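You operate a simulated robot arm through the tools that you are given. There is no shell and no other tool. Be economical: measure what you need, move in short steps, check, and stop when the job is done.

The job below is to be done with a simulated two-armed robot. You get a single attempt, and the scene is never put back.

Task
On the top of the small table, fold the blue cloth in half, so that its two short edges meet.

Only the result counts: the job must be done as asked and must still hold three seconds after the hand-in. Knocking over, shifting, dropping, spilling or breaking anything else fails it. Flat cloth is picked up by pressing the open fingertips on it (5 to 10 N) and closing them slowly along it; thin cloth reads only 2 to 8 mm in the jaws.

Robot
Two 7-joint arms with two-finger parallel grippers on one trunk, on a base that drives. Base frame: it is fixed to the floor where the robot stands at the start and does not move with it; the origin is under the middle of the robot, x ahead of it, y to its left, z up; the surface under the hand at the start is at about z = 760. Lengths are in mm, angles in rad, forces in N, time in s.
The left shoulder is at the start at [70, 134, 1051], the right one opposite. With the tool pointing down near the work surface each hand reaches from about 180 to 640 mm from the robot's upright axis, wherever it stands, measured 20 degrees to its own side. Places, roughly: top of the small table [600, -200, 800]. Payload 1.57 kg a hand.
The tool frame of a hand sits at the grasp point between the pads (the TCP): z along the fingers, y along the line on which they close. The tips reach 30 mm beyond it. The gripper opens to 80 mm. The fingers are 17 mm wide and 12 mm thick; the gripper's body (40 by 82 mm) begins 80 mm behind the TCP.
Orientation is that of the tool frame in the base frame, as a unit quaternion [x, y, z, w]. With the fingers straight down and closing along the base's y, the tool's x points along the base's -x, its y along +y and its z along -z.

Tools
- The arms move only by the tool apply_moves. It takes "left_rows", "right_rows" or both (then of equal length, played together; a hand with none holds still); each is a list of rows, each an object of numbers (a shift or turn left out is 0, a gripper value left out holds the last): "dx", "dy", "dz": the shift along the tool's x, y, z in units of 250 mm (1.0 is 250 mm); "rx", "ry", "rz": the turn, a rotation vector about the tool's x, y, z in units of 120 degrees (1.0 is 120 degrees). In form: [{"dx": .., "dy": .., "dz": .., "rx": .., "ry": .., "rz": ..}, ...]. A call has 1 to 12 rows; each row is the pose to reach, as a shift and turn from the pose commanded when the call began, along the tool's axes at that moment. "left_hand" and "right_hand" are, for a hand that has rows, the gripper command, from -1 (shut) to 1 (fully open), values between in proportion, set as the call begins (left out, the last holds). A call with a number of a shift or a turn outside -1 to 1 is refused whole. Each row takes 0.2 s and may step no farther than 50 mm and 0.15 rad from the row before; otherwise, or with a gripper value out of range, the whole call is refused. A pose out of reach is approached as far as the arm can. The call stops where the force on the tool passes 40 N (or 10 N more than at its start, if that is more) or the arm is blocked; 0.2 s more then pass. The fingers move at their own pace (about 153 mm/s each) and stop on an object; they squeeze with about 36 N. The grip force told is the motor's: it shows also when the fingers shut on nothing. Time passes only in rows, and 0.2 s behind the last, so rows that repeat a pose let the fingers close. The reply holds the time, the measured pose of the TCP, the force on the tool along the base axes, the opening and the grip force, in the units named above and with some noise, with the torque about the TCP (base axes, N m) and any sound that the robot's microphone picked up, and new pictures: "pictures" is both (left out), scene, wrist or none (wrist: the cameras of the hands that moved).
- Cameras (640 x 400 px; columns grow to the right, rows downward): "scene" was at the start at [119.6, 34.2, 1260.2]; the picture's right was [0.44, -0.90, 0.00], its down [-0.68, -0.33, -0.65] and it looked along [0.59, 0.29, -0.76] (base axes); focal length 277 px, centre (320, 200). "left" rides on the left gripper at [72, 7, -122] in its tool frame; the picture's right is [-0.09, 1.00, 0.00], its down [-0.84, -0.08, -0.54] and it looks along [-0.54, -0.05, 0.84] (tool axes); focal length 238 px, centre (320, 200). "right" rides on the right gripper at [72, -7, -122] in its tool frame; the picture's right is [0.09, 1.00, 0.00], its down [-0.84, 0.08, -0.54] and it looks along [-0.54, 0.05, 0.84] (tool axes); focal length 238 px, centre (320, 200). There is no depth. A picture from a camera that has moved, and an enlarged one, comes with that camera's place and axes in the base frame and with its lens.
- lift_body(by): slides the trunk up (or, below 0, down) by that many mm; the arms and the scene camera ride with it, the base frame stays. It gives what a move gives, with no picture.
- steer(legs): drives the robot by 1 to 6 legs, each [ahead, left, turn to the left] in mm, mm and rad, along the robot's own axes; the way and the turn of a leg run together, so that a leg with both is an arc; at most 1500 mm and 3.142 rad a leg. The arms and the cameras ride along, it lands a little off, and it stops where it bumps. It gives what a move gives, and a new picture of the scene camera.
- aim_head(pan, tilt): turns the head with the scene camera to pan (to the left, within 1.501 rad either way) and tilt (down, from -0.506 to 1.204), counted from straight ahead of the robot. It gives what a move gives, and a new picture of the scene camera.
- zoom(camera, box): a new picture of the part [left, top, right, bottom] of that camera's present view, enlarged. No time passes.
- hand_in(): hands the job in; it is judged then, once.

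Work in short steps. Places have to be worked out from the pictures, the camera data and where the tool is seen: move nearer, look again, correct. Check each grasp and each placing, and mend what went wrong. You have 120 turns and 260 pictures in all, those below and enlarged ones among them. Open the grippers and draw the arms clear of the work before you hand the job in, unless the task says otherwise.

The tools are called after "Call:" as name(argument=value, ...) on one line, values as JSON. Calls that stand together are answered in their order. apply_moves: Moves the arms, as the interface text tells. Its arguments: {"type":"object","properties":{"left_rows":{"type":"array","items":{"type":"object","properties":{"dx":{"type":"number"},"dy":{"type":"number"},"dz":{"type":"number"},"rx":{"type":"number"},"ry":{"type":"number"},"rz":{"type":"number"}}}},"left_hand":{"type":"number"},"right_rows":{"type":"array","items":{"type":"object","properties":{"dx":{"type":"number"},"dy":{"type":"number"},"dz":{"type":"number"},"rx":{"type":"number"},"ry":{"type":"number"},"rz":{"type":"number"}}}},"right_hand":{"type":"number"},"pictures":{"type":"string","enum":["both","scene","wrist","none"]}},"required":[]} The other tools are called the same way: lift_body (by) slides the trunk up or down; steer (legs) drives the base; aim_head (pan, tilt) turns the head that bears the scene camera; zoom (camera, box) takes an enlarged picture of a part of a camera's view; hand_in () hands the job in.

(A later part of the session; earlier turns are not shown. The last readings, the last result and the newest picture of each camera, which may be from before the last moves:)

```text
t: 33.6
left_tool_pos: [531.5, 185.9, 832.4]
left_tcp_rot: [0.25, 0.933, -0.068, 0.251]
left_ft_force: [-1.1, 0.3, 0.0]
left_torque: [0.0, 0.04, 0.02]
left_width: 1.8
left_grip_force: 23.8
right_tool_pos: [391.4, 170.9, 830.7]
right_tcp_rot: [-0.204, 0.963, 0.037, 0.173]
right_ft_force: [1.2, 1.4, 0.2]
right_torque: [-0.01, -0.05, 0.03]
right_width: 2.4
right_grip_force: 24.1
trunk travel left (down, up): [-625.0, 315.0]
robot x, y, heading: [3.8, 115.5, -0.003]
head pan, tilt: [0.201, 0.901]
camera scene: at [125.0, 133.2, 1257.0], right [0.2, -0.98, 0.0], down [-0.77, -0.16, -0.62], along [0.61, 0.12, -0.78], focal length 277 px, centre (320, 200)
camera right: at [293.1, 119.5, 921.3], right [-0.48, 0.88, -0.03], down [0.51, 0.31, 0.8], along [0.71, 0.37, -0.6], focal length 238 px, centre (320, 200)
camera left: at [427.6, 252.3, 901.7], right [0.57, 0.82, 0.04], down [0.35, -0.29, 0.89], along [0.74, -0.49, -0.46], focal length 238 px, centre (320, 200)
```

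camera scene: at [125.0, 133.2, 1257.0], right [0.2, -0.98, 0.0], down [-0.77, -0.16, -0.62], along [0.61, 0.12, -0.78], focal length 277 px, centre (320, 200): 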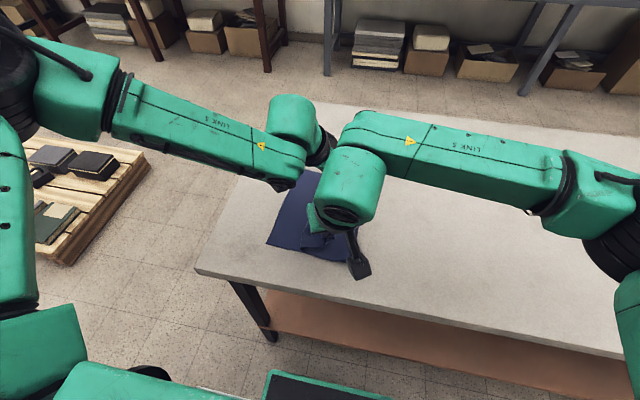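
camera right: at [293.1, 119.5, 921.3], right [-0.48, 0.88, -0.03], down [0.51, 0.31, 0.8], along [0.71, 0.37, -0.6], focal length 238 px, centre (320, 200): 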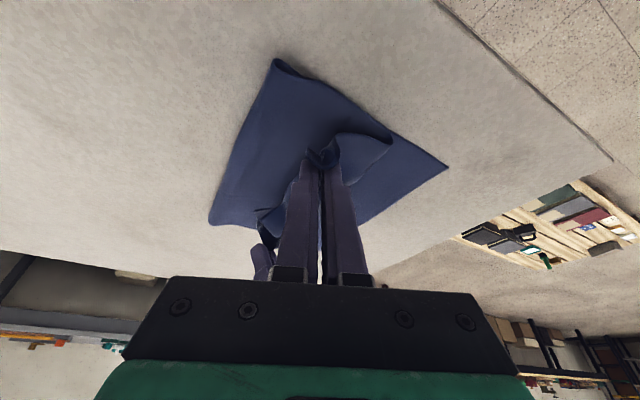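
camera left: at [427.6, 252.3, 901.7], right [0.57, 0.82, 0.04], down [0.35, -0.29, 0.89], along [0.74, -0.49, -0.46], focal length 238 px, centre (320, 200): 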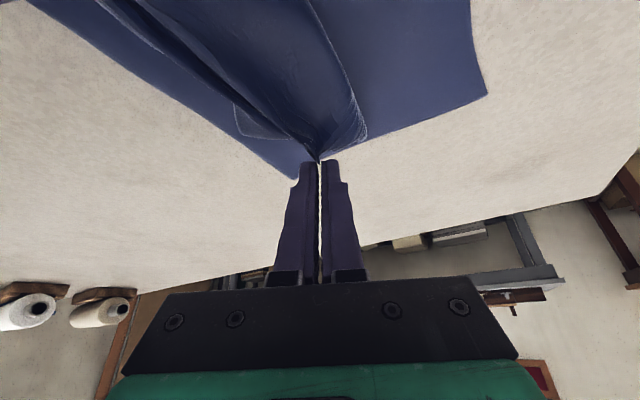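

Both underlying corners are at y≈290, at x≈377 and x≈597. The pinch points are at y≈177 and should land at about 262, so I'll drive 85 mm more and look.

Call:
steer(legs=[[0, 85, 0]])

Call:
apply_moves(left_rows=[{"dx": 0.02, "dz": 0.034}, {"dx": 0.034, "dz": 0.059}], right_rows=[{"dx": 0.014, "dz": 0.037}, {"dx": 0.021, "dz": 0.056}], pictures="wrist")

```text
t: 34.6
left_tool_pos: [530.6, 269.9, 832.7]
left_tcp_rot: [0.251, 0.933, -0.067, 0.25]
left_ft_force: [-1.4, -0.6, -0.2]
left_torque: [-0.01, 0.06, -0.02]
left_width: 1.9
left_grip_force: 23.6
right_tool_pos: [390.2, 253.2, 832.7]
right_tcp_rot: [-0.203, 0.963, 0.037, 0.174]
right_ft_force: [1.1, 0.2, 0.3]
right_torque: [0.01, -0.06, 0.0]
right_width: 2.2
right_grip_force: 23.8
trunk travel left (down, up): [-625.0, 315.0]
robot x, y, heading: [1.0, 198.3, -0.004]
head pan, tilt: [0.201, 0.901]
camera scene: at [124.1, 216.2, 1257.0], right [0.2, -0.98, 0.0], down [-0.77, -0.15, -0.62], along [0.61, 0.12, -0.78], focal length 277 px, centre (320, 200)
```

scene: 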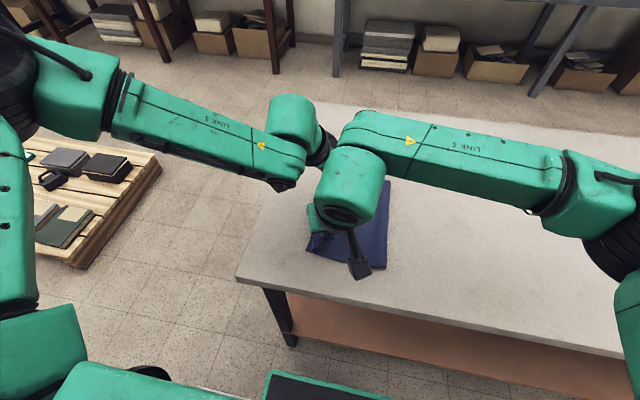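

```text
t: 35.2
left_tool_pos: [530.3, 267.5, 815.1]
left_tcp_rot: [0.251, 0.933, -0.068, 0.251]
left_ft_force: [-1.9, -0.6, -0.4]
left_torque: [-0.06, 0.03, 0.01]
left_width: 1.9
left_grip_force: 23.7
right_tool_pos: [391.0, 252.4, 817.2]
right_tcp_rot: [-0.203, 0.963, 0.037, 0.173]
right_ft_force: [1.7, 0.6, -0.1]
right_torque: [0.02, -0.03, 0.0]
right_width: 2.2
right_grip_force: 24.1
trunk travel left (down, up): [-625.0, 315.0]
robot x, y, heading: [2.8, 202.4, 0.0]
head pan, tilt: [0.201, 0.901]
camera right: at [292.0, 202.5, 906.2], right [-0.48, 0.88, -0.03], down [0.51, 0.31, 0.8], along [0.71, 0.37, -0.6], focal length 238 px, centre (320, 200)
camera left: at [426.1, 335.1, 884.6], right [0.57, 0.82, 0.05], down [0.35, -0.29, 0.89], along [0.74, -0.49, -0.46], focal length 238 px, centre (320, 200)
```

right: 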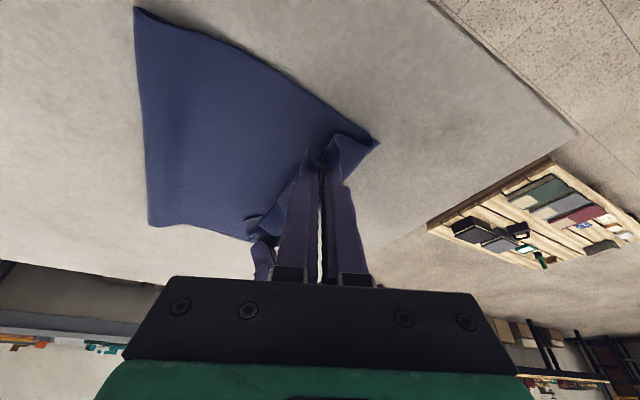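
left: 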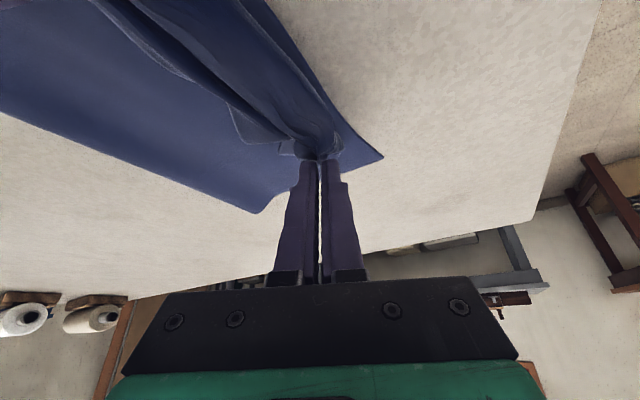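

Position looks right: the pinches are at y≈257–260, just short of the underlying edge at ≈291. I'll lower both to the table.

Call:
apply_moves(left_rows=[{"dx": 0.022, "dz": 0.038}, {"dx": 0.042, "dz": 0.072}], right_rows=[{"dx": 0.016, "dz": 0.043}, {"dx": 0.032, "dz": 0.086}], pictures="none")

Call:
apply_moves(left_rows=[{"dz": 0}, {"dz": 0}], right_rows=[{"dz": 0}, {"dz": 0}], left_hand=-0.6, right_hand=-0.6, pictures="wrist")

```text
t: 35.8
left_tool_pos: [529.7, 268.1, 796.0]
left_tcp_rot: [0.25, 0.933, -0.067, 0.252]
left_ft_force: [-0.6, -0.4, 0.9]
left_torque: [-0.04, 0.01, -0.02]
left_width: 1.7
left_grip_force: 23.2
right_tool_pos: [389.5, 255.1, 793.8]
right_tcp_rot: [-0.203, 0.963, 0.037, 0.175]
right_ft_force: [1.8, -0.2, 4.6]
right_torque: [0.03, -0.08, 0.01]
right_width: 2.8
right_grip_force: 23.5
trunk travel left (down, up): [-625.0, 315.0]
robot x, y, heading: [2.7, 202.4, 0.003]
head pan, tilt: [0.201, 0.901]
```

```text
t: 36.4
left_tool_pos: [530.1, 268.0, 795.8]
left_tcp_rot: [0.25, 0.933, -0.067, 0.251]
left_ft_force: [-0.5, -0.6, 0.6]
left_torque: [0.02, 0.02, 0.0]
left_width: 15.8
left_grip_force: 0.1
right_tool_pos: [390.2, 253.1, 793.9]
right_tcp_rot: [-0.203, 0.963, 0.036, 0.175]
right_ft_force: [2.3, -1.4, 9.7]
right_torque: [0.04, -0.02, 0.0]
right_width: 12.6
right_grip_force: 0.1
trunk travel left (down, up): [-625.0, 315.0]
robot x, y, heading: [-1.1, 199.7, -0.008]
head pan, tilt: [0.201, 0.901]
camera right: at [291.5, 202.2, 883.4], right [-0.48, 0.88, -0.03], down [0.51, 0.31, 0.8], along [0.71, 0.37, -0.6], focal length 238 px, centre (320, 200)
camera left: at [426.0, 334.2, 865.3], right [0.57, 0.82, 0.05], down [0.35, -0.29, 0.89], along [0.74, -0.49, -0.46], focal length 238 px, centre (320, 200)
```

right: 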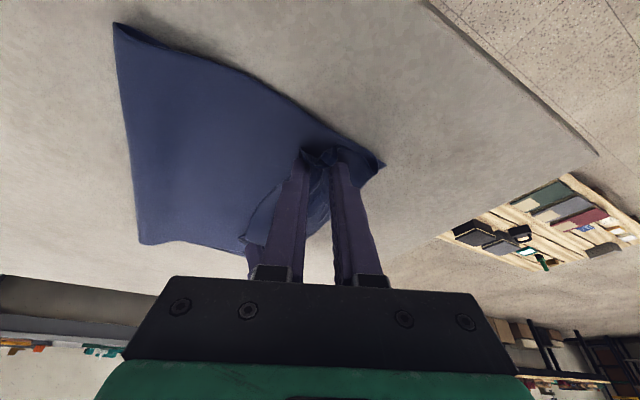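
left: 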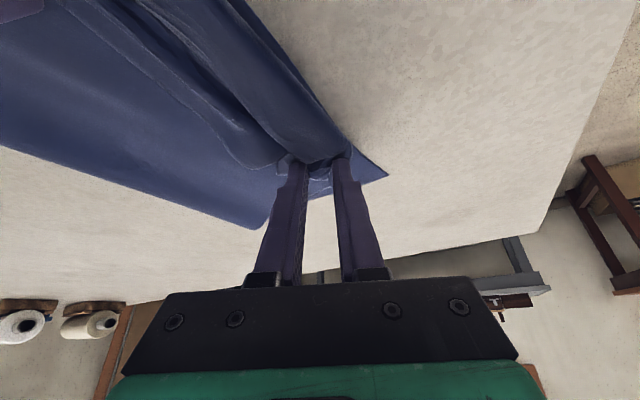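

The fingers are open at the table. I'll withdraw both hands straight back along their own axes, then clear the view.

Call:
apply_moves(left_rows=[{"dz": -0.06}, {"dz": -0.15}, {"dz": -0.3}, {"dz": -0.45}], right_rows=[{"dz": -0.06}, {"dz": -0.15}, {"dz": -0.3}, {"dz": -0.45}], pictures="wrist")

```text
t: 37.4
left_tool_pos: [480.3, 294.2, 891.4]
left_tcp_rot: [0.251, 0.932, -0.068, 0.252]
left_ft_force: [0.0, 0.4, -0.1]
left_torque: [-0.01, 0.04, -0.05]
left_width: 16.1
left_grip_force: 0.0
right_tool_pos: [352.2, 234.9, 899.8]
right_tcp_rot: [-0.203, 0.963, 0.036, 0.174]
right_ft_force: [-0.3, -0.5, -0.1]
right_torque: [0.01, -0.02, -0.03]
right_width: 15.9
right_grip_force: 0.0
trunk travel left (down, up): [-625.0, 315.0]
robot x, y, heading: [1.4, 202.5, -0.004]
head pan, tilt: [0.201, 0.901]
camera right: at [254.0, 185.8, 989.5], right [-0.48, 0.88, -0.03], down [0.51, 0.31, 0.8], along [0.71, 0.37, -0.6], focal length 238 px, centre (320, 200)
camera left: at [376.4, 361.0, 961.3], right [0.57, 0.82, 0.05], down [0.35, -0.29, 0.89], along [0.74, -0.49, -0.46], focal length 238 px, centre (320, 200)
```

right: 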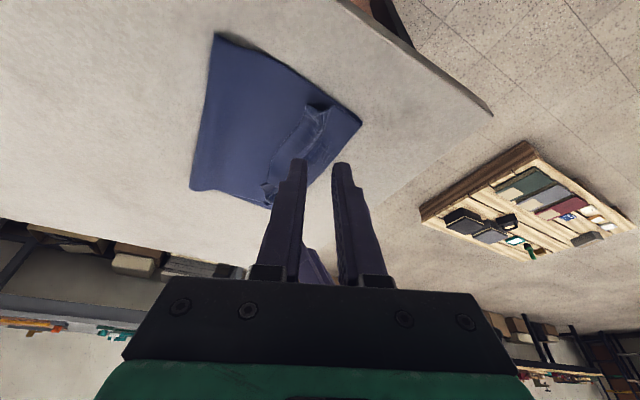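
left: 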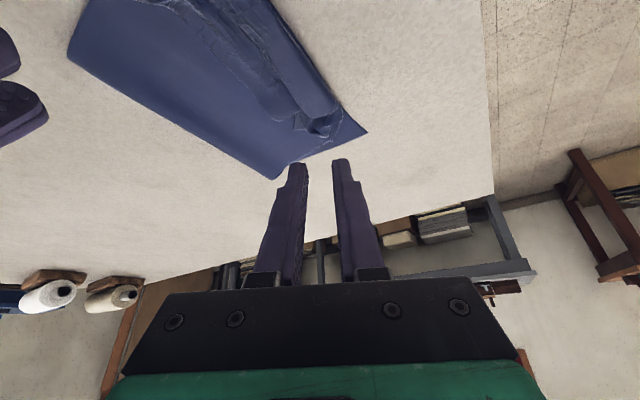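

I'll move both hands aside for a clear scene view.

Call:
apply_moves(left_rows=[{"dx": 0.05, "dy": 0.104, "dz": -0.03}, {"dx": 0.1, "dy": 0.208, "dz": -0.06}, {"dx": 0.155, "dy": 0.312, "dz": -0.09}, {"dx": 0.206, "dy": 0.416, "dz": -0.12}, {"dx": 0.258, "dy": 0.52, "dz": -0.15}], right_rows=[{"dx": 0.06, "dy": -0.146, "dz": -0.023}, {"dx": 0.12, "dy": -0.292, "dz": -0.046}, {"dx": 0.18, "dy": -0.438, "dz": -0.069}, {"dx": 0.24, "dy": -0.584, "dz": -0.092}, {"dx": 0.3, "dy": -0.731, "dz": -0.114}], pictures="none")

Call:
zoom(camera="scene", box=[220, 130, 460, 280])

```text
t: 38.6
left_tool_pos: [482.7, 444.5, 892.7]
left_tcp_rot: [0.251, 0.932, -0.068, 0.251]
left_ft_force: [-0.3, -0.2, 0.5]
left_torque: [-0.03, -0.04, -0.01]
left_width: 16.2
left_grip_force: 0.1
right_tool_pos: [354.8, 36.7, 900.0]
right_tcp_rot: [-0.203, 0.963, 0.036, 0.175]
right_ft_force: [0.0, 0.5, 0.1]
right_torque: [0.02, 0.02, 0.03]
right_width: 15.9
right_grip_force: 0.0
trunk travel left (down, up): [-625.0, 315.0]
robot x, y, heading: [-2.1, 202.4, -0.002]
head pan, tilt: [0.201, 0.901]
```

```text
2.67 times, centred on (340, 205) of scene
camera zoom: at [122.7, 215.6, 1257.2], right [0.2, -0.98, 0.0], down [-0.77, -0.15, -0.62], along [0.61, 0.12, -0.78], focal length 739 px, centre (267, 187)
```

zoom: 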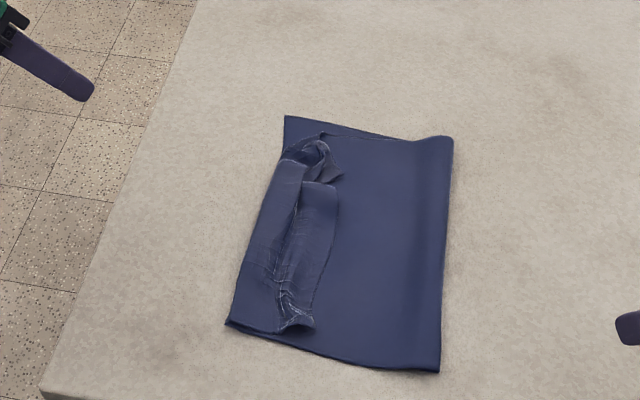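

The fold landed about 155 mm wide, with the crease at y≈140 and the lower edge at ≈294. The top edge strip is bunched and flipped back on itself, so this needs mending. A closer look.

Call:
zoom(camera="scene", box=[295, 165, 395, 275])

Call:
zoom(camera="right", box=[0, 0, 640, 400])

```text
3.64 times, centred on (345, 220) of scene
camera zoom: at [122.7, 215.6, 1257.2], right [0.2, -0.98, 0.0], down [-0.77, -0.15, -0.62], along [0.61, 0.12, -0.78], focal length 1008 px, centre (229, 127)
```

zoom: 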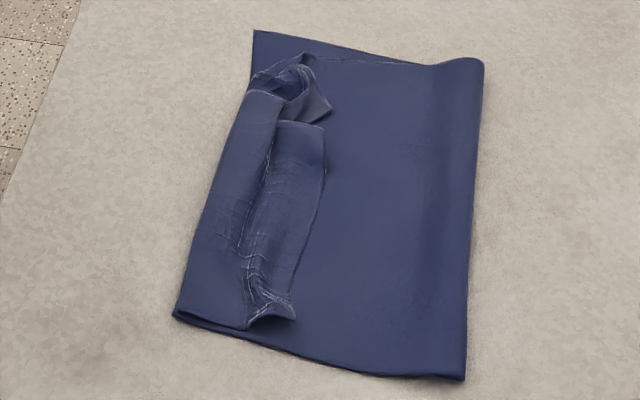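

```text
1.00 times, centred on (320, 200) of right (not enlarged: the box is as wide or as high as the picture)
camera zoom: at [257.3, -14.8, 989.6], right [-0.48, 0.88, -0.03], down [0.51, 0.31, 0.8], along [0.71, 0.37, -0.6], focal length 238 px, centre (320, 200)
```

zoom: 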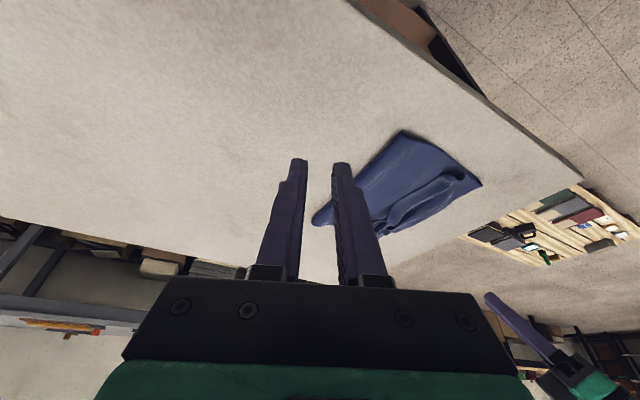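

The flap's free edge lies on top at y≈230, running from about x=382 to 528. I'll pinch this edge itself lightly with both hands, lift, let it unroll, and re-lay it taut. First both hands go above their spots.

Call:
apply_moves(left_rows=[{"dx": -0.066, "dy": -0.126, "dz": 0.078}, {"dx": -0.132, "dy": -0.253, "dz": 0.156}, {"dx": -0.198, "dy": -0.379, "dz": 0.234}, {"dx": -0.264, "dy": -0.506, "dz": 0.312}, {"dx": -0.33, "dy": -0.632, "dz": 0.39}], right_rows=[{"dx": -0.071, "dy": 0.132, "dz": 0.069}, {"dx": -0.141, "dy": 0.265, "dz": 0.138}, {"dx": -0.212, "dy": 0.397, "dz": 0.207}, {"dx": -0.282, "dy": 0.53, "dz": 0.276}, {"dx": -0.353, "dy": 0.662, "dz": 0.345}], left_hand=-0.1, right_hand=-0.1, pictures="wrist")

```text
t: 39.8
left_tool_pos: [508.8, 250.1, 849.5]
left_tcp_rot: [0.25, 0.932, -0.069, 0.251]
left_ft_force: [-0.3, 0.4, 0.5]
left_torque: [-0.02, 0.0, -0.01]
left_width: 36.0
left_grip_force: 0.1
right_tool_pos: [393.1, 233.6, 850.8]
right_tcp_rot: [-0.203, 0.963, 0.035, 0.174]
right_ft_force: [-0.1, 0.5, -0.8]
right_torque: [-0.02, -0.01, -0.02]
right_width: 36.3
right_grip_force: 0.0
trunk travel left (down, up): [-625.0, 315.0]
robot x, y, heading: [-3.9, 200.2, -0.005]
head pan, tilt: [0.201, 0.901]
camera right: at [295.3, 183.8, 940.1], right [-0.48, 0.88, -0.03], down [0.51, 0.31, 0.8], along [0.71, 0.37, -0.6], focal length 238 px, centre (320, 200)
camera left: at [404.8, 316.7, 918.8], right [0.57, 0.82, 0.04], down [0.35, -0.29, 0.89], along [0.74, -0.49, -0.46], focal length 238 px, centre (320, 200)
```

right: 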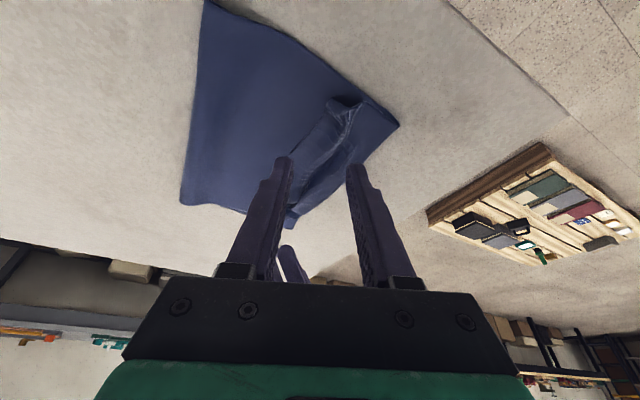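
left: 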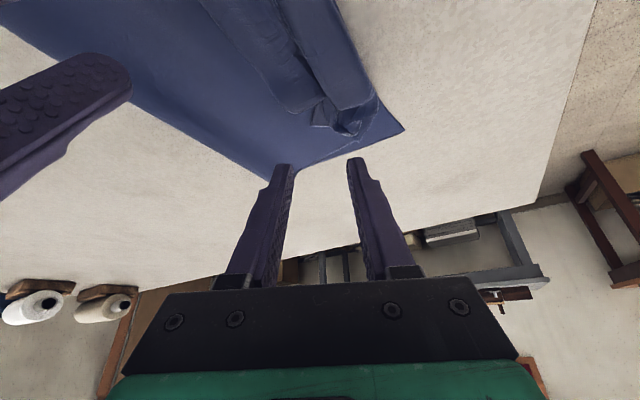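

The flap edge is near y≈237 and its far corner near (520, 240). I'll lower both hands to just above the layered cloth.

Call:
apply_moves(left_rows=[{"dx": 0.061, "dy": -0.015, "dz": 0.077}, {"dx": 0.11, "dy": -0.03, "dz": 0.132}, {"dx": 0.123, "dy": -0.03, "dz": 0.154}], right_rows=[{"dx": 0.041, "dy": 0.003, "dz": 0.094}, {"dx": 0.07, "dy": 0.005, "dz": 0.16}, {"dx": 0.082, "dy": 0.005, "dz": 0.187}], pictures="wrist")

```text
t: 40.6
left_tool_pos: [497.8, 247.8, 799.6]
left_tcp_rot: [0.251, 0.933, -0.067, 0.25]
left_ft_force: [0.1, -0.6, 0.4]
left_torque: [0.0, 0.01, 0.02]
left_width: 36.1
left_grip_force: 0.0
right_tool_pos: [388.0, 233.4, 797.9]
right_tcp_rot: [-0.203, 0.963, 0.037, 0.174]
right_ft_force: [0.5, 0.3, 0.5]
right_torque: [-0.01, -0.01, -0.03]
right_width: 35.8
right_grip_force: 0.0
trunk travel left (down, up): [-625.0, 315.0]
robot x, y, heading: [4.4, 197.4, 0.003]
head pan, tilt: [0.201, 0.901]
camera right: at [290.4, 182.4, 887.8], right [-0.48, 0.88, -0.03], down [0.51, 0.31, 0.8], along [0.71, 0.37, -0.6], focal length 238 px, centre (320, 200)
camera left: at [394.1, 313.8, 870.3], right [0.57, 0.82, 0.05], down [0.35, -0.29, 0.89], along [0.74, -0.49, -0.46], focal length 238 px, centre (320, 200)
```

right: 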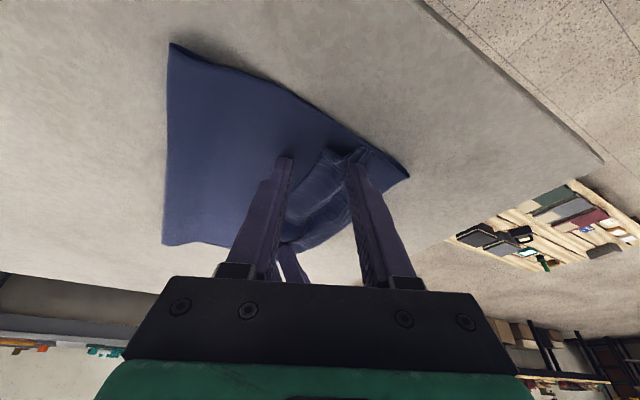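
left: 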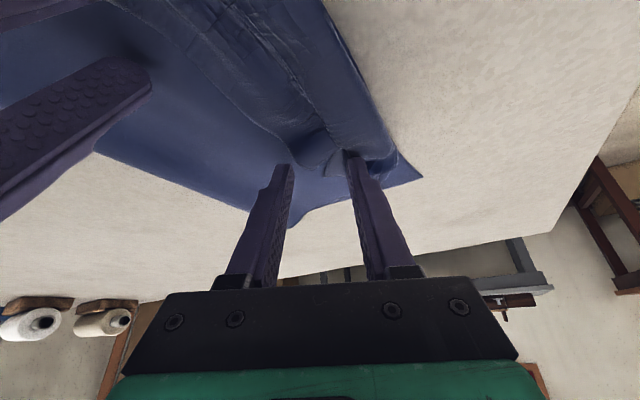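

Both pairs of fingers straddle the flap without pressing. I'll close slowly.

Call:
apply_moves(left_rows=[{"dx": 0.004, "dz": 0.007}], right_rows=[{"dx": 0.003, "dz": 0.007}], left_hand=-0.4, right_hand=-0.4, pictures="none")

Call:
apply_moves(left_rows=[{"dz": 0}], right_rows=[{"dz": 0}], left_hand=-0.7, right_hand=-0.7, pictures="none")

Call:
apply_moves(left_rows=[{"dz": 0}, {"dz": 0}, {"dz": 0}], right_rows=[{"dz": 0}, {"dz": 0}, {"dz": 0}], left_hand=-1, right_hand=-1, pictures="none")

Call:
apply_moves(left_rows=[{"dx": -0.04, "dz": -0.069}, {"dx": -0.081, "dz": -0.138}, {"dx": -0.141, "dz": -0.241}], right_rows=[{"dx": -0.028, "dz": -0.075}, {"dx": -0.056, "dz": -0.15}, {"dx": -0.098, "dz": -0.262}], pictures="wrist")

```text
t: 41.0
left_tool_pos: [498.1, 246.7, 798.5]
left_tcp_rot: [0.251, 0.932, -0.068, 0.252]
left_ft_force: [0.0, 0.2, 0.3]
left_torque: [0.02, 0.02, -0.01]
left_width: 24.2
left_grip_force: 0.0
right_tool_pos: [388.2, 232.3, 796.1]
right_tcp_rot: [-0.203, 0.963, 0.037, 0.173]
right_ft_force: [0.2, 0.1, 0.2]
right_torque: [0.0, 0.01, 0.0]
right_width: 24.2
right_grip_force: 0.0
trunk travel left (down, up): [-625.0, 315.0]
robot x, y, heading: [4.4, 200.7, -0.003]
head pan, tilt: [0.201, 0.901]
```

```text
t: 41.4
left_tool_pos: [497.5, 247.6, 799.3]
left_tcp_rot: [0.25, 0.933, -0.068, 0.251]
left_ft_force: [-0.1, -0.1, -0.7]
left_torque: [0.0, 0.02, -0.02]
left_width: 12.0
left_grip_force: 0.0
right_tool_pos: [388.9, 233.2, 798.2]
right_tcp_rot: [-0.203, 0.963, 0.036, 0.173]
right_ft_force: [-0.8, 0.1, 0.4]
right_torque: [0.03, 0.01, 0.0]
right_width: 12.1
right_grip_force: 0.0
trunk travel left (down, up): [-625.0, 315.0]
robot x, y, heading: [1.1, 201.9, -0.002]
head pan, tilt: [0.201, 0.901]
```

```text
t: 42.2
left_tool_pos: [497.8, 247.2, 798.7]
left_tcp_rot: [0.25, 0.933, -0.066, 0.25]
left_ft_force: [1.1, 0.2, -0.3]
left_torque: [0.02, 0.03, -0.05]
left_width: 1.7
left_grip_force: 24.0
right_tool_pos: [388.8, 232.2, 795.7]
right_tcp_rot: [-0.204, 0.963, 0.037, 0.173]
right_ft_force: [-0.7, -0.1, -0.3]
right_torque: [0.02, 0.0, -0.02]
right_width: 1.8
right_grip_force: 24.1
trunk travel left (down, up): [-625.0, 315.0]
robot x, y, heading: [-1.4, 203.5, -0.006]
head pan, tilt: [0.201, 0.901]
```

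```text
t: 43.0
left_tool_pos: [496.6, 245.7, 867.9]
left_tcp_rot: [0.252, 0.932, -0.067, 0.251]
left_ft_force: [0.2, 0.2, -0.9]
left_torque: [-0.01, 0.0, -0.01]
left_width: 1.7
left_grip_force: 23.7
right_tool_pos: [388.7, 233.6, 868.0]
right_tcp_rot: [-0.204, 0.963, 0.037, 0.174]
right_ft_force: [-0.3, -0.1, -0.6]
right_torque: [0.01, -0.02, -0.04]
right_width: 2.1
right_grip_force: 23.5
trunk travel left (down, up): [-625.0, 315.0]
robot x, y, heading: [0.4, 199.7, -0.002]
head pan, tilt: [0.201, 0.901]
camera right: at [290.0, 183.2, 957.8], right [-0.48, 0.88, -0.03], down [0.51, 0.31, 0.8], along [0.71, 0.37, -0.6], focal length 238 px, centre (320, 200)
camera left: at [392.8, 312.9, 937.5], right [0.57, 0.82, 0.05], down [0.35, -0.29, 0.89], along [0.74, -0.49, -0.46], focal length 238 px, centre (320, 200)
```

right: 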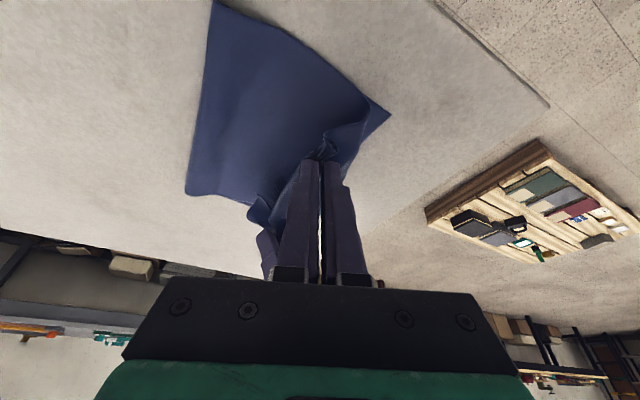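
left: 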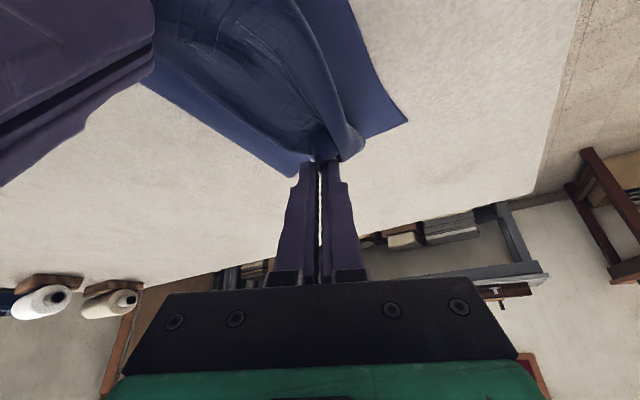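

Both hold and the lower edge hasn't moved. I'll raise the trunk 110 mm to pull the top layer up clear, then drive back right 135 mm so the crease unrolls.

Call:
lift_body(by=110)

Call:
steer(legs=[[0, -135, 0]])

Call:
zoom(camera="left", box=[0, 0, 640, 400])

Call:
zoom(camera="right", box=[0, 0, 640, 400])

```text
t: 44.5
left_tool_pos: [497.6, 247.1, 976.7]
left_tcp_rot: [0.251, 0.933, -0.067, 0.251]
left_ft_force: [0.0, -0.8, -0.5]
left_torque: [0.02, -0.01, -0.02]
left_width: 1.8
left_grip_force: 23.1
right_tool_pos: [389.0, 234.7, 978.7]
right_tcp_rot: [-0.203, 0.963, 0.037, 0.174]
right_ft_force: [-0.3, 0.4, 0.0]
right_torque: [0.01, 0.02, 0.0]
right_width: 2.1
right_grip_force: 23.7
trunk travel left (down, up): [-735.0, 205.0]
robot x, y, heading: [6.2, 198.9, -0.007]
head pan, tilt: [0.201, 0.901]
```

```text
t: 45.8
left_tool_pos: [496.8, 112.6, 977.5]
left_tcp_rot: [0.251, 0.932, -0.068, 0.252]
left_ft_force: [0.0, 0.7, 0.2]
left_torque: [-0.03, 0.0, -0.04]
left_width: 1.7
left_grip_force: 23.7
right_tool_pos: [388.0, 101.4, 977.3]
right_tcp_rot: [-0.202, 0.963, 0.035, 0.173]
right_ft_force: [0.5, 0.1, 0.6]
right_torque: [0.02, -0.02, -0.02]
right_width: 2.0
right_grip_force: 23.4
trunk travel left (down, up): [-735.0, 205.0]
robot x, y, heading: [-1.8, 66.0, -0.007]
head pan, tilt: [0.201, 0.901]
camera scene: at [123.6, 84.2, 1367.0], right [0.19, -0.98, 0.0], down [-0.77, -0.15, -0.62], along [0.61, 0.12, -0.78], focal length 277 px, centre (320, 200)
```

scene: 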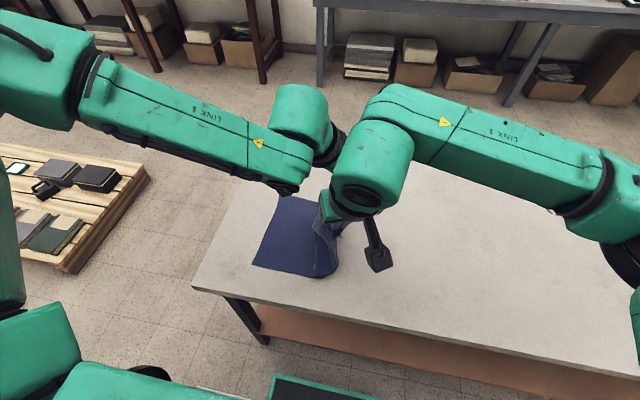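

```text
1.00 times, centred on (320, 200) of left (not enlarged: the box is as wide or as high as the picture)
camera zoom: at [393.7, 180.0, 1046.7], right [0.57, 0.82, 0.04], down [0.35, -0.29, 0.89], along [0.74, -0.49, -0.46], focal length 238 px, centre (320, 200)
```

zoom: 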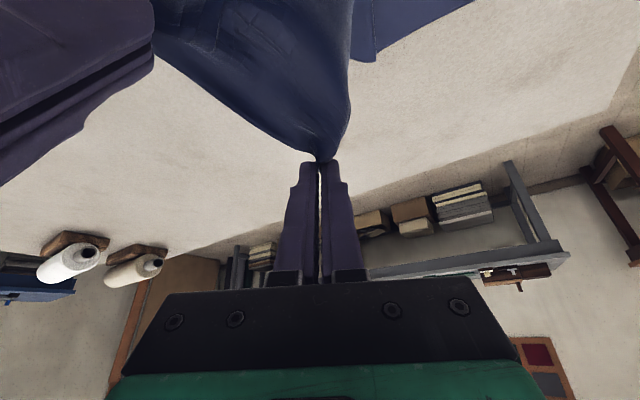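

```text
1.00 times, centred on (320, 200) of right (not enlarged: the box is as wide or as high as the picture)
camera zoom: at [290.4, 50.7, 1067.3], right [-0.48, 0.88, -0.03], down [0.51, 0.31, 0.8], along [0.71, 0.37, -0.6], focal length 238 px, centre (320, 200)
```

zoom: 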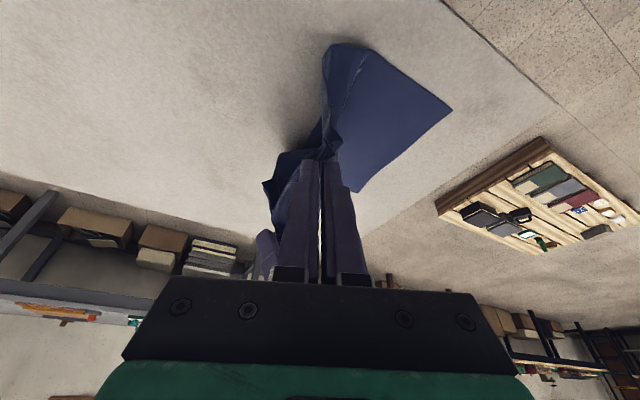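

The cloth hangs freely, gathered in x. I'll spread the hands apart: left +55 mm in x, right −8 mm.

Call:
apply_moves(left_rows=[{"dx": -0.055, "dy": 0.037, "dz": 0.032}, {"dx": -0.11, "dy": 0.073, "dz": 0.064}, {"dx": -0.164, "dy": 0.11, "dz": 0.096}], right_rows=[{"dx": 0.009, "dy": 0.004, "dz": -0.003}, {"dx": 0.018, "dy": 0.009, "dz": -0.007}, {"dx": 0.027, "dy": 0.013, "dz": -0.01}], pictures="wrist")

```text
t: 46.6
left_tool_pos: [555.3, 111.2, 976.6]
left_tcp_rot: [0.252, 0.932, -0.067, 0.252]
left_ft_force: [1.1, -0.1, 0.1]
left_torque: [-0.01, -0.04, 0.0]
left_width: 0.0
left_grip_force: 21.3
right_tool_pos: [378.8, 99.5, 977.7]
right_tcp_rot: [-0.203, 0.963, 0.037, 0.171]
right_ft_force: [-0.3, 0.0, -0.5]
right_torque: [-0.01, 0.04, 0.0]
right_width: 1.8
right_grip_force: 24.0
trunk travel left (down, up): [-735.0, 205.0]
robot x, y, heading: [-3.8, 68.7, -0.008]
head pan, tilt: [0.201, 0.901]
camera right: at [281.4, 49.3, 1067.2], right [-0.48, 0.88, -0.03], down [0.52, 0.31, 0.8], along [0.71, 0.37, -0.6], focal length 238 px, centre (320, 200)
camera left: at [451.0, 178.0, 1046.8], right [0.57, 0.82, 0.05], down [0.35, -0.29, 0.89], along [0.74, -0.49, -0.45], focal length 238 px, centre (320, 200)
```

right: 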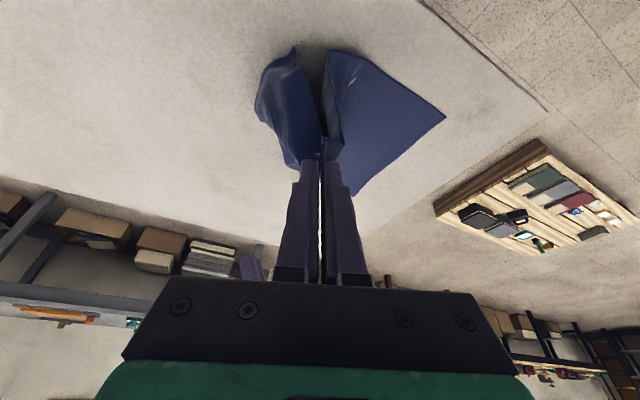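
left: 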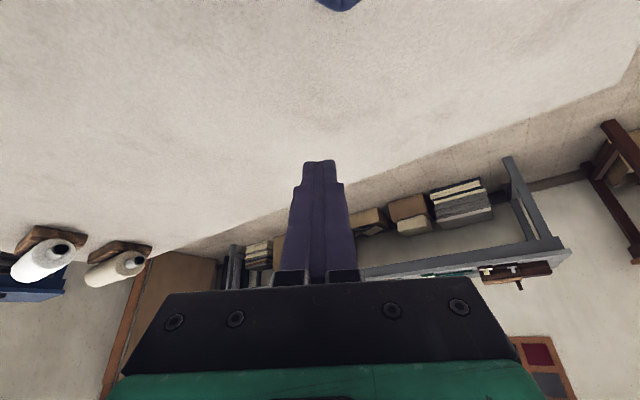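

The left pinch slipped off while the right still holds the near corner. The cleanest way is to lay the cloth out flat again and redo it with better pinches. I'll raise the left hand out of the way, lower the trunk and drive right.

Call:
apply_moves(left_rows=[{"dx": 0.057, "dy": 0.089, "dz": -0.126}, {"dx": 0.113, "dy": 0.178, "dz": -0.25}, {"dx": 0.17, "dy": 0.267, "dz": -0.377}], pictures="none")

Call:
steer(legs=[[0, -110, 0]])

Call:
lift_body(by=-110)

Call:
steer(legs=[[0, -70, 0]])

```text
t: 47.4
left_tool_pos: [511.9, 212.0, 1037.4]
left_tcp_rot: [0.253, 0.932, -0.069, 0.251]
left_ft_force: [0.7, 0.5, -0.5]
left_torque: [-0.02, 0.0, 0.02]
left_width: 0.0
left_grip_force: 21.2
right_tool_pos: [378.4, 100.4, 977.8]
right_tcp_rot: [-0.202, 0.963, 0.036, 0.173]
right_ft_force: [-0.6, 0.0, 0.5]
right_torque: [-0.03, -0.04, 0.0]
right_width: 1.7
right_grip_force: 23.9
trunk travel left (down, up): [-735.0, 205.0]
robot x, y, heading: [-1.2, 67.5, -0.008]
head pan, tilt: [0.201, 0.901]
```

```text
t: 48.5
left_tool_pos: [512.8, 104.4, 1036.7]
left_tcp_rot: [0.252, 0.932, -0.069, 0.252]
left_ft_force: [0.0, 0.2, 0.0]
left_torque: [-0.04, -0.02, 0.01]
left_width: 0.0
left_grip_force: 21.2
right_tool_pos: [378.5, -9.0, 977.5]
right_tcp_rot: [-0.201, 0.963, 0.035, 0.174]
right_ft_force: [-0.6, 0.0, -1.0]
right_torque: [0.01, 0.02, 0.01]
right_width: 1.7
right_grip_force: 23.6
trunk travel left (down, up): [-735.0, 205.0]
robot x, y, heading: [0.8, -41.1, -0.004]
head pan, tilt: [0.201, 0.901]
camera scene: at [122.8, -25.8, 1367.0], right [0.19, -0.98, 0.0], down [-0.77, -0.15, -0.62], along [0.61, 0.12, -0.78], focal length 277 px, centre (320, 200)
```

scene: 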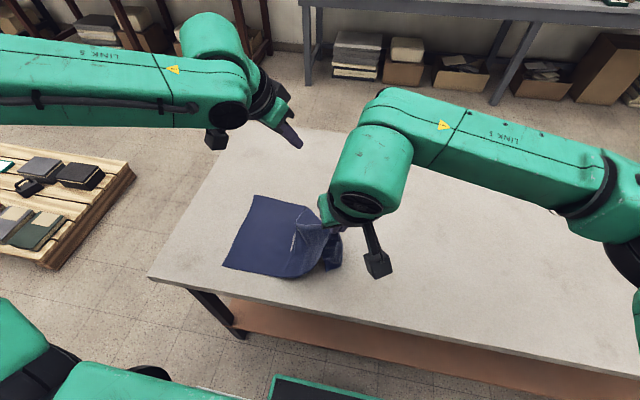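

```text
t: 50.0
left_tool_pos: [513.4, 102.3, 926.7]
left_tcp_rot: [0.253, 0.932, -0.068, 0.251]
left_ft_force: [-0.1, -0.3, -0.3]
left_torque: [0.0, -0.01, -0.02]
left_width: 0.0
left_grip_force: 21.2
right_tool_pos: [380.1, -9.6, 868.1]
right_tcp_rot: [-0.2, 0.964, 0.036, 0.173]
right_ft_force: [-0.1, 0.6, 0.7]
right_torque: [-0.01, 0.01, 0.0]
right_width: 1.7
right_grip_force: 23.4
trunk travel left (down, up): [-625.0, 315.0]
robot x, y, heading: [-2.4, -42.3, -0.009]
head pan, tilt: [0.201, 0.901]
```

```text
t: 51.0
left_tool_pos: [512.3, 33.6, 926.6]
left_tcp_rot: [0.252, 0.933, -0.067, 0.25]
left_ft_force: [-0.7, -0.2, 1.1]
left_torque: [-0.01, 0.02, 0.02]
left_width: 0.1
left_grip_force: 21.9
right_tool_pos: [379.8, -79.2, 868.4]
right_tcp_rot: [-0.202, 0.963, 0.037, 0.174]
right_ft_force: [0.0, -1.1, -0.2]
right_torque: [-0.01, 0.0, -0.02]
right_width: 2.0
right_grip_force: 23.2
trunk travel left (down, up): [-625.0, 315.0]
robot x, y, heading: [1.3, -109.5, -0.006]
head pan, tilt: [0.201, 0.901]
camera scene: at [122.4, -96.3, 1257.0], right [0.19, -0.98, 0.0], down [-0.77, -0.15, -0.62], along [0.61, 0.12, -0.78], focal length 277 px, centre (320, 200)
```

scene: 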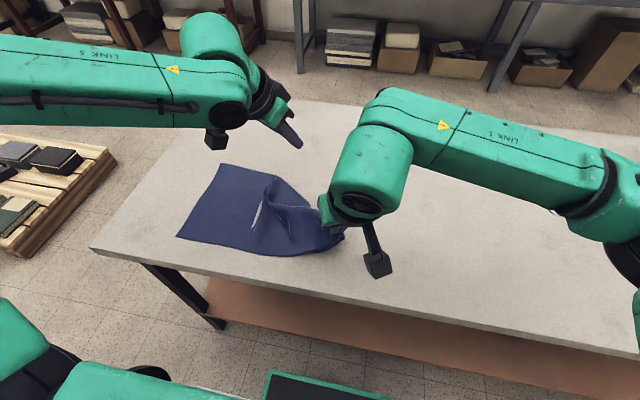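

The near side is laid out and the cloth slid slightly. I'll lower the right corner onto the table, release, and pull both hands back for a look.

Call:
apply_moves(right_rows=[{"dx": 0.051, "dz": 0.137}, {"dx": 0.102, "dz": 0.274}], pictures="none")

Call:
apply_moves(right_rows=[{"dz": 0}, {"dz": 0}], right_hand=-0.3, pictures="none")

Call:
apply_moves(right_rows=[{"dz": -0.1}, {"dz": -0.25, "dy": -0.1}, {"dz": -0.3, "dy": -0.25}, {"dz": -0.35, "dy": -0.42}, {"dz": -0.35, "dy": -0.6}], pictures="scene")

Call:
zoom(camera="scene", box=[160, 140, 400, 290])

```text
t: 51.6
left_tool_pos: [513.3, 32.4, 928.0]
left_tcp_rot: [0.252, 0.932, -0.068, 0.251]
left_ft_force: [0.5, -0.2, 0.0]
left_torque: [0.0, -0.02, -0.04]
left_width: 0.0
left_grip_force: 21.4
right_tool_pos: [378.4, -77.3, 796.0]
right_tcp_rot: [-0.201, 0.963, 0.037, 0.174]
right_ft_force: [0.0, -0.2, 3.5]
right_torque: [0.0, -0.02, 0.0]
right_width: 1.9
right_grip_force: 23.8
trunk travel left (down, up): [-625.0, 315.0]
robot x, y, heading: [-1.5, -111.3, -0.006]
head pan, tilt: [0.201, 0.901]
```

```text
t: 52.2
left_tool_pos: [512.7, 32.3, 926.7]
left_tcp_rot: [0.252, 0.932, -0.068, 0.251]
left_ft_force: [-0.2, 0.2, -0.5]
left_torque: [0.03, 0.01, -0.01]
left_width: 0.0
left_grip_force: 20.9
right_tool_pos: [377.4, -77.7, 795.4]
right_tcp_rot: [-0.202, 0.963, 0.036, 0.174]
right_ft_force: [0.7, -1.1, 0.5]
right_torque: [0.01, -0.01, 0.0]
right_width: 28.0
right_grip_force: 0.1
trunk travel left (down, up): [-625.0, 315.0]
robot x, y, heading: [1.5, -110.8, -0.008]
head pan, tilt: [0.201, 0.901]
```

```text
t: 53.4
left_tool_pos: [512.3, 32.5, 926.0]
left_tcp_rot: [0.253, 0.932, -0.067, 0.25]
left_ft_force: [0.1, 1.1, -0.6]
left_torque: [0.02, -0.01, -0.01]
left_width: 0.1
left_grip_force: 20.8
right_tool_pos: [411.2, -229.4, 878.1]
right_tcp_rot: [-0.202, 0.963, 0.037, 0.174]
right_ft_force: [0.3, -0.5, 0.2]
right_torque: [0.01, 0.01, -0.02]
right_width: 28.3
right_grip_force: 0.1
trunk travel left (down, up): [-625.0, 315.0]
robot x, y, heading: [-1.7, -112.9, -0.007]
head pan, tilt: [0.201, 0.901]
camera scene: at [122.2, -98.0, 1257.1], right [0.19, -0.98, 0.0], down [-0.77, -0.15, -0.62], along [0.61, 0.12, -0.78], focal length 277 px, centre (320, 200)
```

scene: 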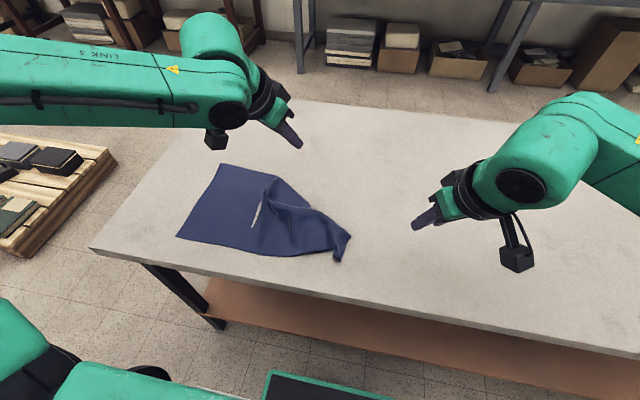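

```text
2.67 times, centred on (280, 215) of scene
camera zoom: at [122.2, -98.0, 1257.1], right [0.19, -0.98, 0.0], down [-0.77, -0.15, -0.62], along [0.61, 0.12, -0.78], focal length 739 px, centre (427, 160)
```

zoom: 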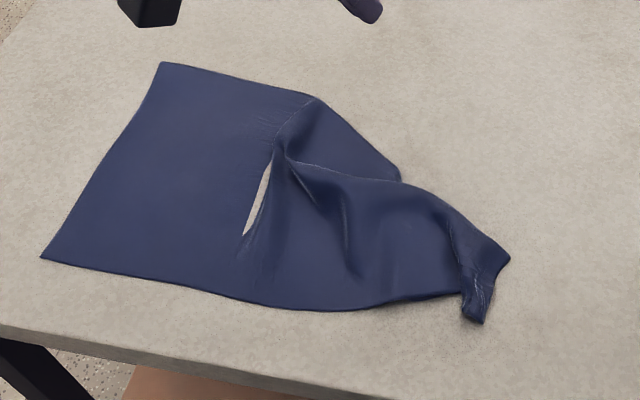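

The near side is flat but the far corner D is folded diagonally. I'll look with the wrist cameras to see whether it lies over or under.

Call:
zoom(camera="left", box=[0, 0, 640, 400])

Call:
zoom(camera="scene", box=[240, 165, 360, 265])

Call:
zoom(camera="right", box=[320, 50, 640, 250])

```text
1.00 times, centred on (320, 200) of left (not enlarged: the box is as wide or as high as the picture)
camera zoom: at [409.2, 98.6, 996.8], right [0.57, 0.82, 0.05], down [0.35, -0.3, 0.89], along [0.74, -0.49, -0.46], focal length 238 px, centre (320, 200)
```

zoom: 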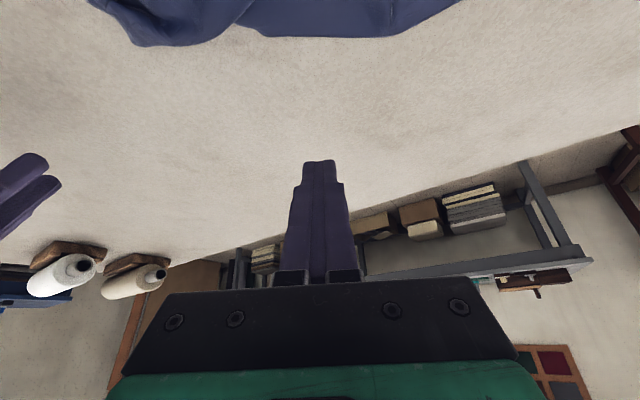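

```text
4.00 times, centred on (300, 215) of scene
camera zoom: at [122.2, -98.0, 1257.1], right [0.19, -0.98, 0.0], down [-0.77, -0.15, -0.62], along [0.61, 0.12, -0.78], focal length 1109 px, centre (400, 140)
```

zoom: 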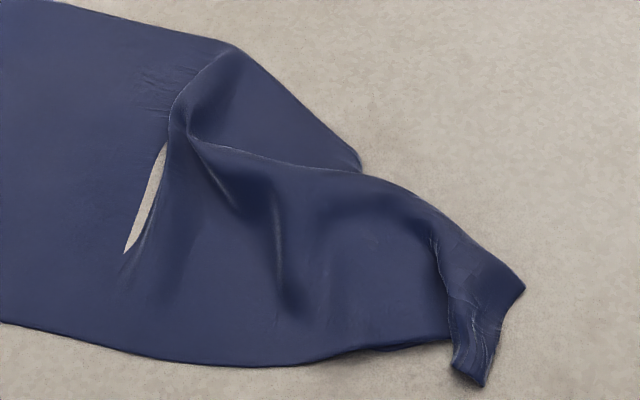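

```text
2.00 times, centred on (480, 150) of right
camera zoom: at [313.3, -279.9, 967.2], right [-0.48, 0.88, -0.03], down [0.51, 0.31, 0.8], along [0.71, 0.37, -0.6], focal length 477 px, centre (0, 300)
```

zoom: 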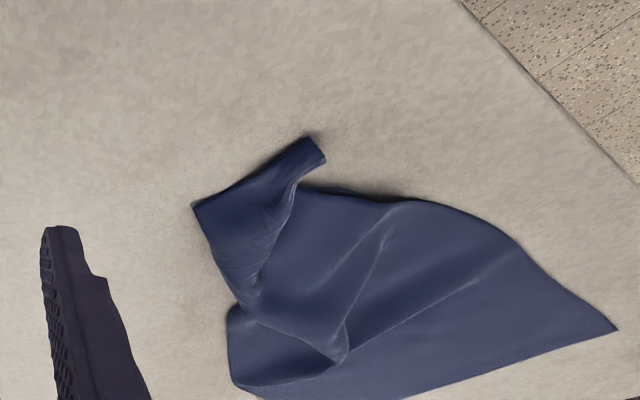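

The far portion near D seems rolled over on top. I'll untilt the left hand and use its camera for a steeper, closer look.

Call:
apply_moves(left_rows=[{"ry": 0.07}, {"ry": 0.14}, {"ry": 0.21}, {"ry": 0.25}], pictures="none")

Call:
apply_moves(left_rows=[{"dx": 0.14, "dy": 0.014}, {"dx": 0.28, "dy": 0.028}, {"dx": 0.42, "dy": 0.042}, {"dx": 0.56, "dy": 0.055}], left_hand=0.5, pictures="wrist")

```text
t: 54.4
left_tool_pos: [511.7, 33.5, 925.5]
left_tcp_rot: [0.261, 0.965, -0.001, -0.001]
left_ft_force: [-0.3, -0.5, -0.4]
left_torque: [0.0, 0.02, -0.01]
left_width: 0.0
left_grip_force: 21.3
right_tool_pos: [411.7, -227.1, 875.9]
right_tcp_rot: [-0.203, 0.963, 0.036, 0.173]
right_ft_force: [0.6, 0.2, -0.4]
right_torque: [0.01, -0.04, 0.01]
right_width: 27.9
right_grip_force: 0.0
trunk travel left (down, up): [-625.0, 315.0]
robot x, y, heading: [-3.8, -108.1, -0.004]
head pan, tilt: [0.201, 0.901]
```

```text
t: 55.4
left_tool_pos: [397.5, 116.3, 925.8]
left_tcp_rot: [0.261, 0.965, -0.001, 0.001]
left_ft_force: [-0.6, 0.5, 0.1]
left_torque: [0.0, -0.01, 0.02]
left_width: 60.0
left_grip_force: 0.1
right_tool_pos: [410.1, -226.9, 880.0]
right_tcp_rot: [-0.202, 0.963, 0.035, 0.174]
right_ft_force: [0.6, -0.6, 0.1]
right_torque: [0.0, -0.02, 0.01]
right_width: 27.9
right_grip_force: 0.1
trunk travel left (down, up): [-625.0, 315.0]
robot x, y, heading: [-0.3, -113.9, -0.008]
head pan, tilt: [0.201, 0.901]
camera left: at [338.2, 157.3, 1047.5], right [0.58, 0.81, 0.0], down [0.68, -0.49, 0.55], along [0.44, -0.32, -0.84], focal length 238 px, centre (320, 200)
```

left: 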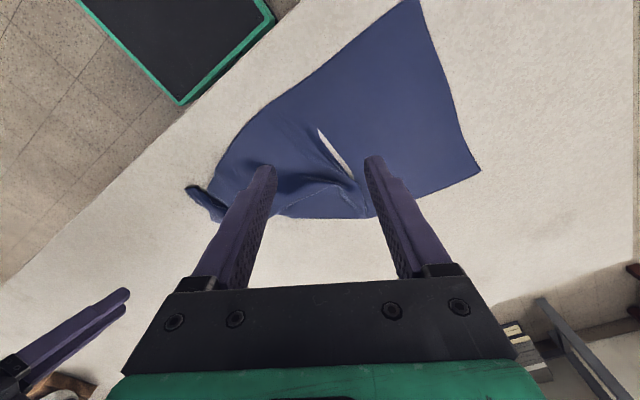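

Call:
zoom(camera="left", box=[180, 100, 400, 240])

```text
2.86 times, centred on (290, 170) of left
camera zoom: at [338.2, 157.3, 1047.5], right [0.58, 0.81, 0.0], down [0.68, -0.49, 0.55], along [0.44, -0.32, -0.84], focal length 681 px, centre (406, 286)
```

zoom: 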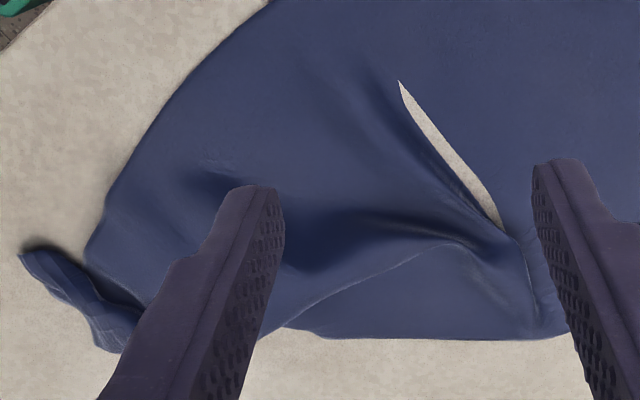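

It's a dog-ear: corner D lies on top near (475, 88), and its edge toward C runs along y to about (473, −19). I'll turn the left fingers to close along x and pinch that edge near D lightly, then unfold it by lifting.

Call:
apply_moves(left_rows=[{"rz": 0.07}, {"rz": 0.14}, {"rz": 0.21}, {"rz": 0.28}, {"rz": 0.35}, {"rz": 0.42}, {"rz": 0.49}], left_hand=0.1, pictures="wrist")

```text
t: 57.0
left_tool_pos: [398.8, 116.0, 925.8]
left_tcp_rot: [0.702, 0.712, 0.0, 0.001]
left_ft_force: [-0.8, 0.0, -0.9]
left_torque: [-0.03, 0.0, 0.01]
left_width: 44.2
left_grip_force: 0.0
right_tool_pos: [410.5, -228.5, 877.6]
right_tcp_rot: [-0.202, 0.963, 0.037, 0.173]
right_ft_force: [-0.1, -0.8, 0.3]
right_torque: [-0.01, -0.02, 0.01]
right_width: 27.6
right_grip_force: 0.0
trunk travel left (down, up): [-625.0, 315.0]
robot x, y, heading: [-3.2, -111.2, -0.004]
head pan, tilt: [0.201, 0.901]
camera left: at [403.8, 186.9, 1048.5], right [1.0, -0.08, 0.0], down [-0.07, -0.84, 0.54], along [-0.04, -0.54, -0.84], focal length 238 px, centre (320, 200)
```

left: 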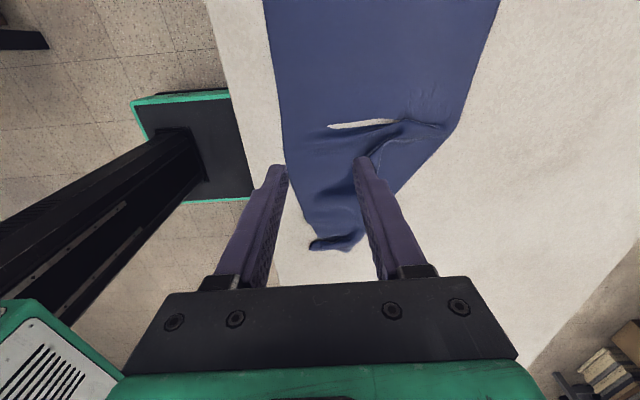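

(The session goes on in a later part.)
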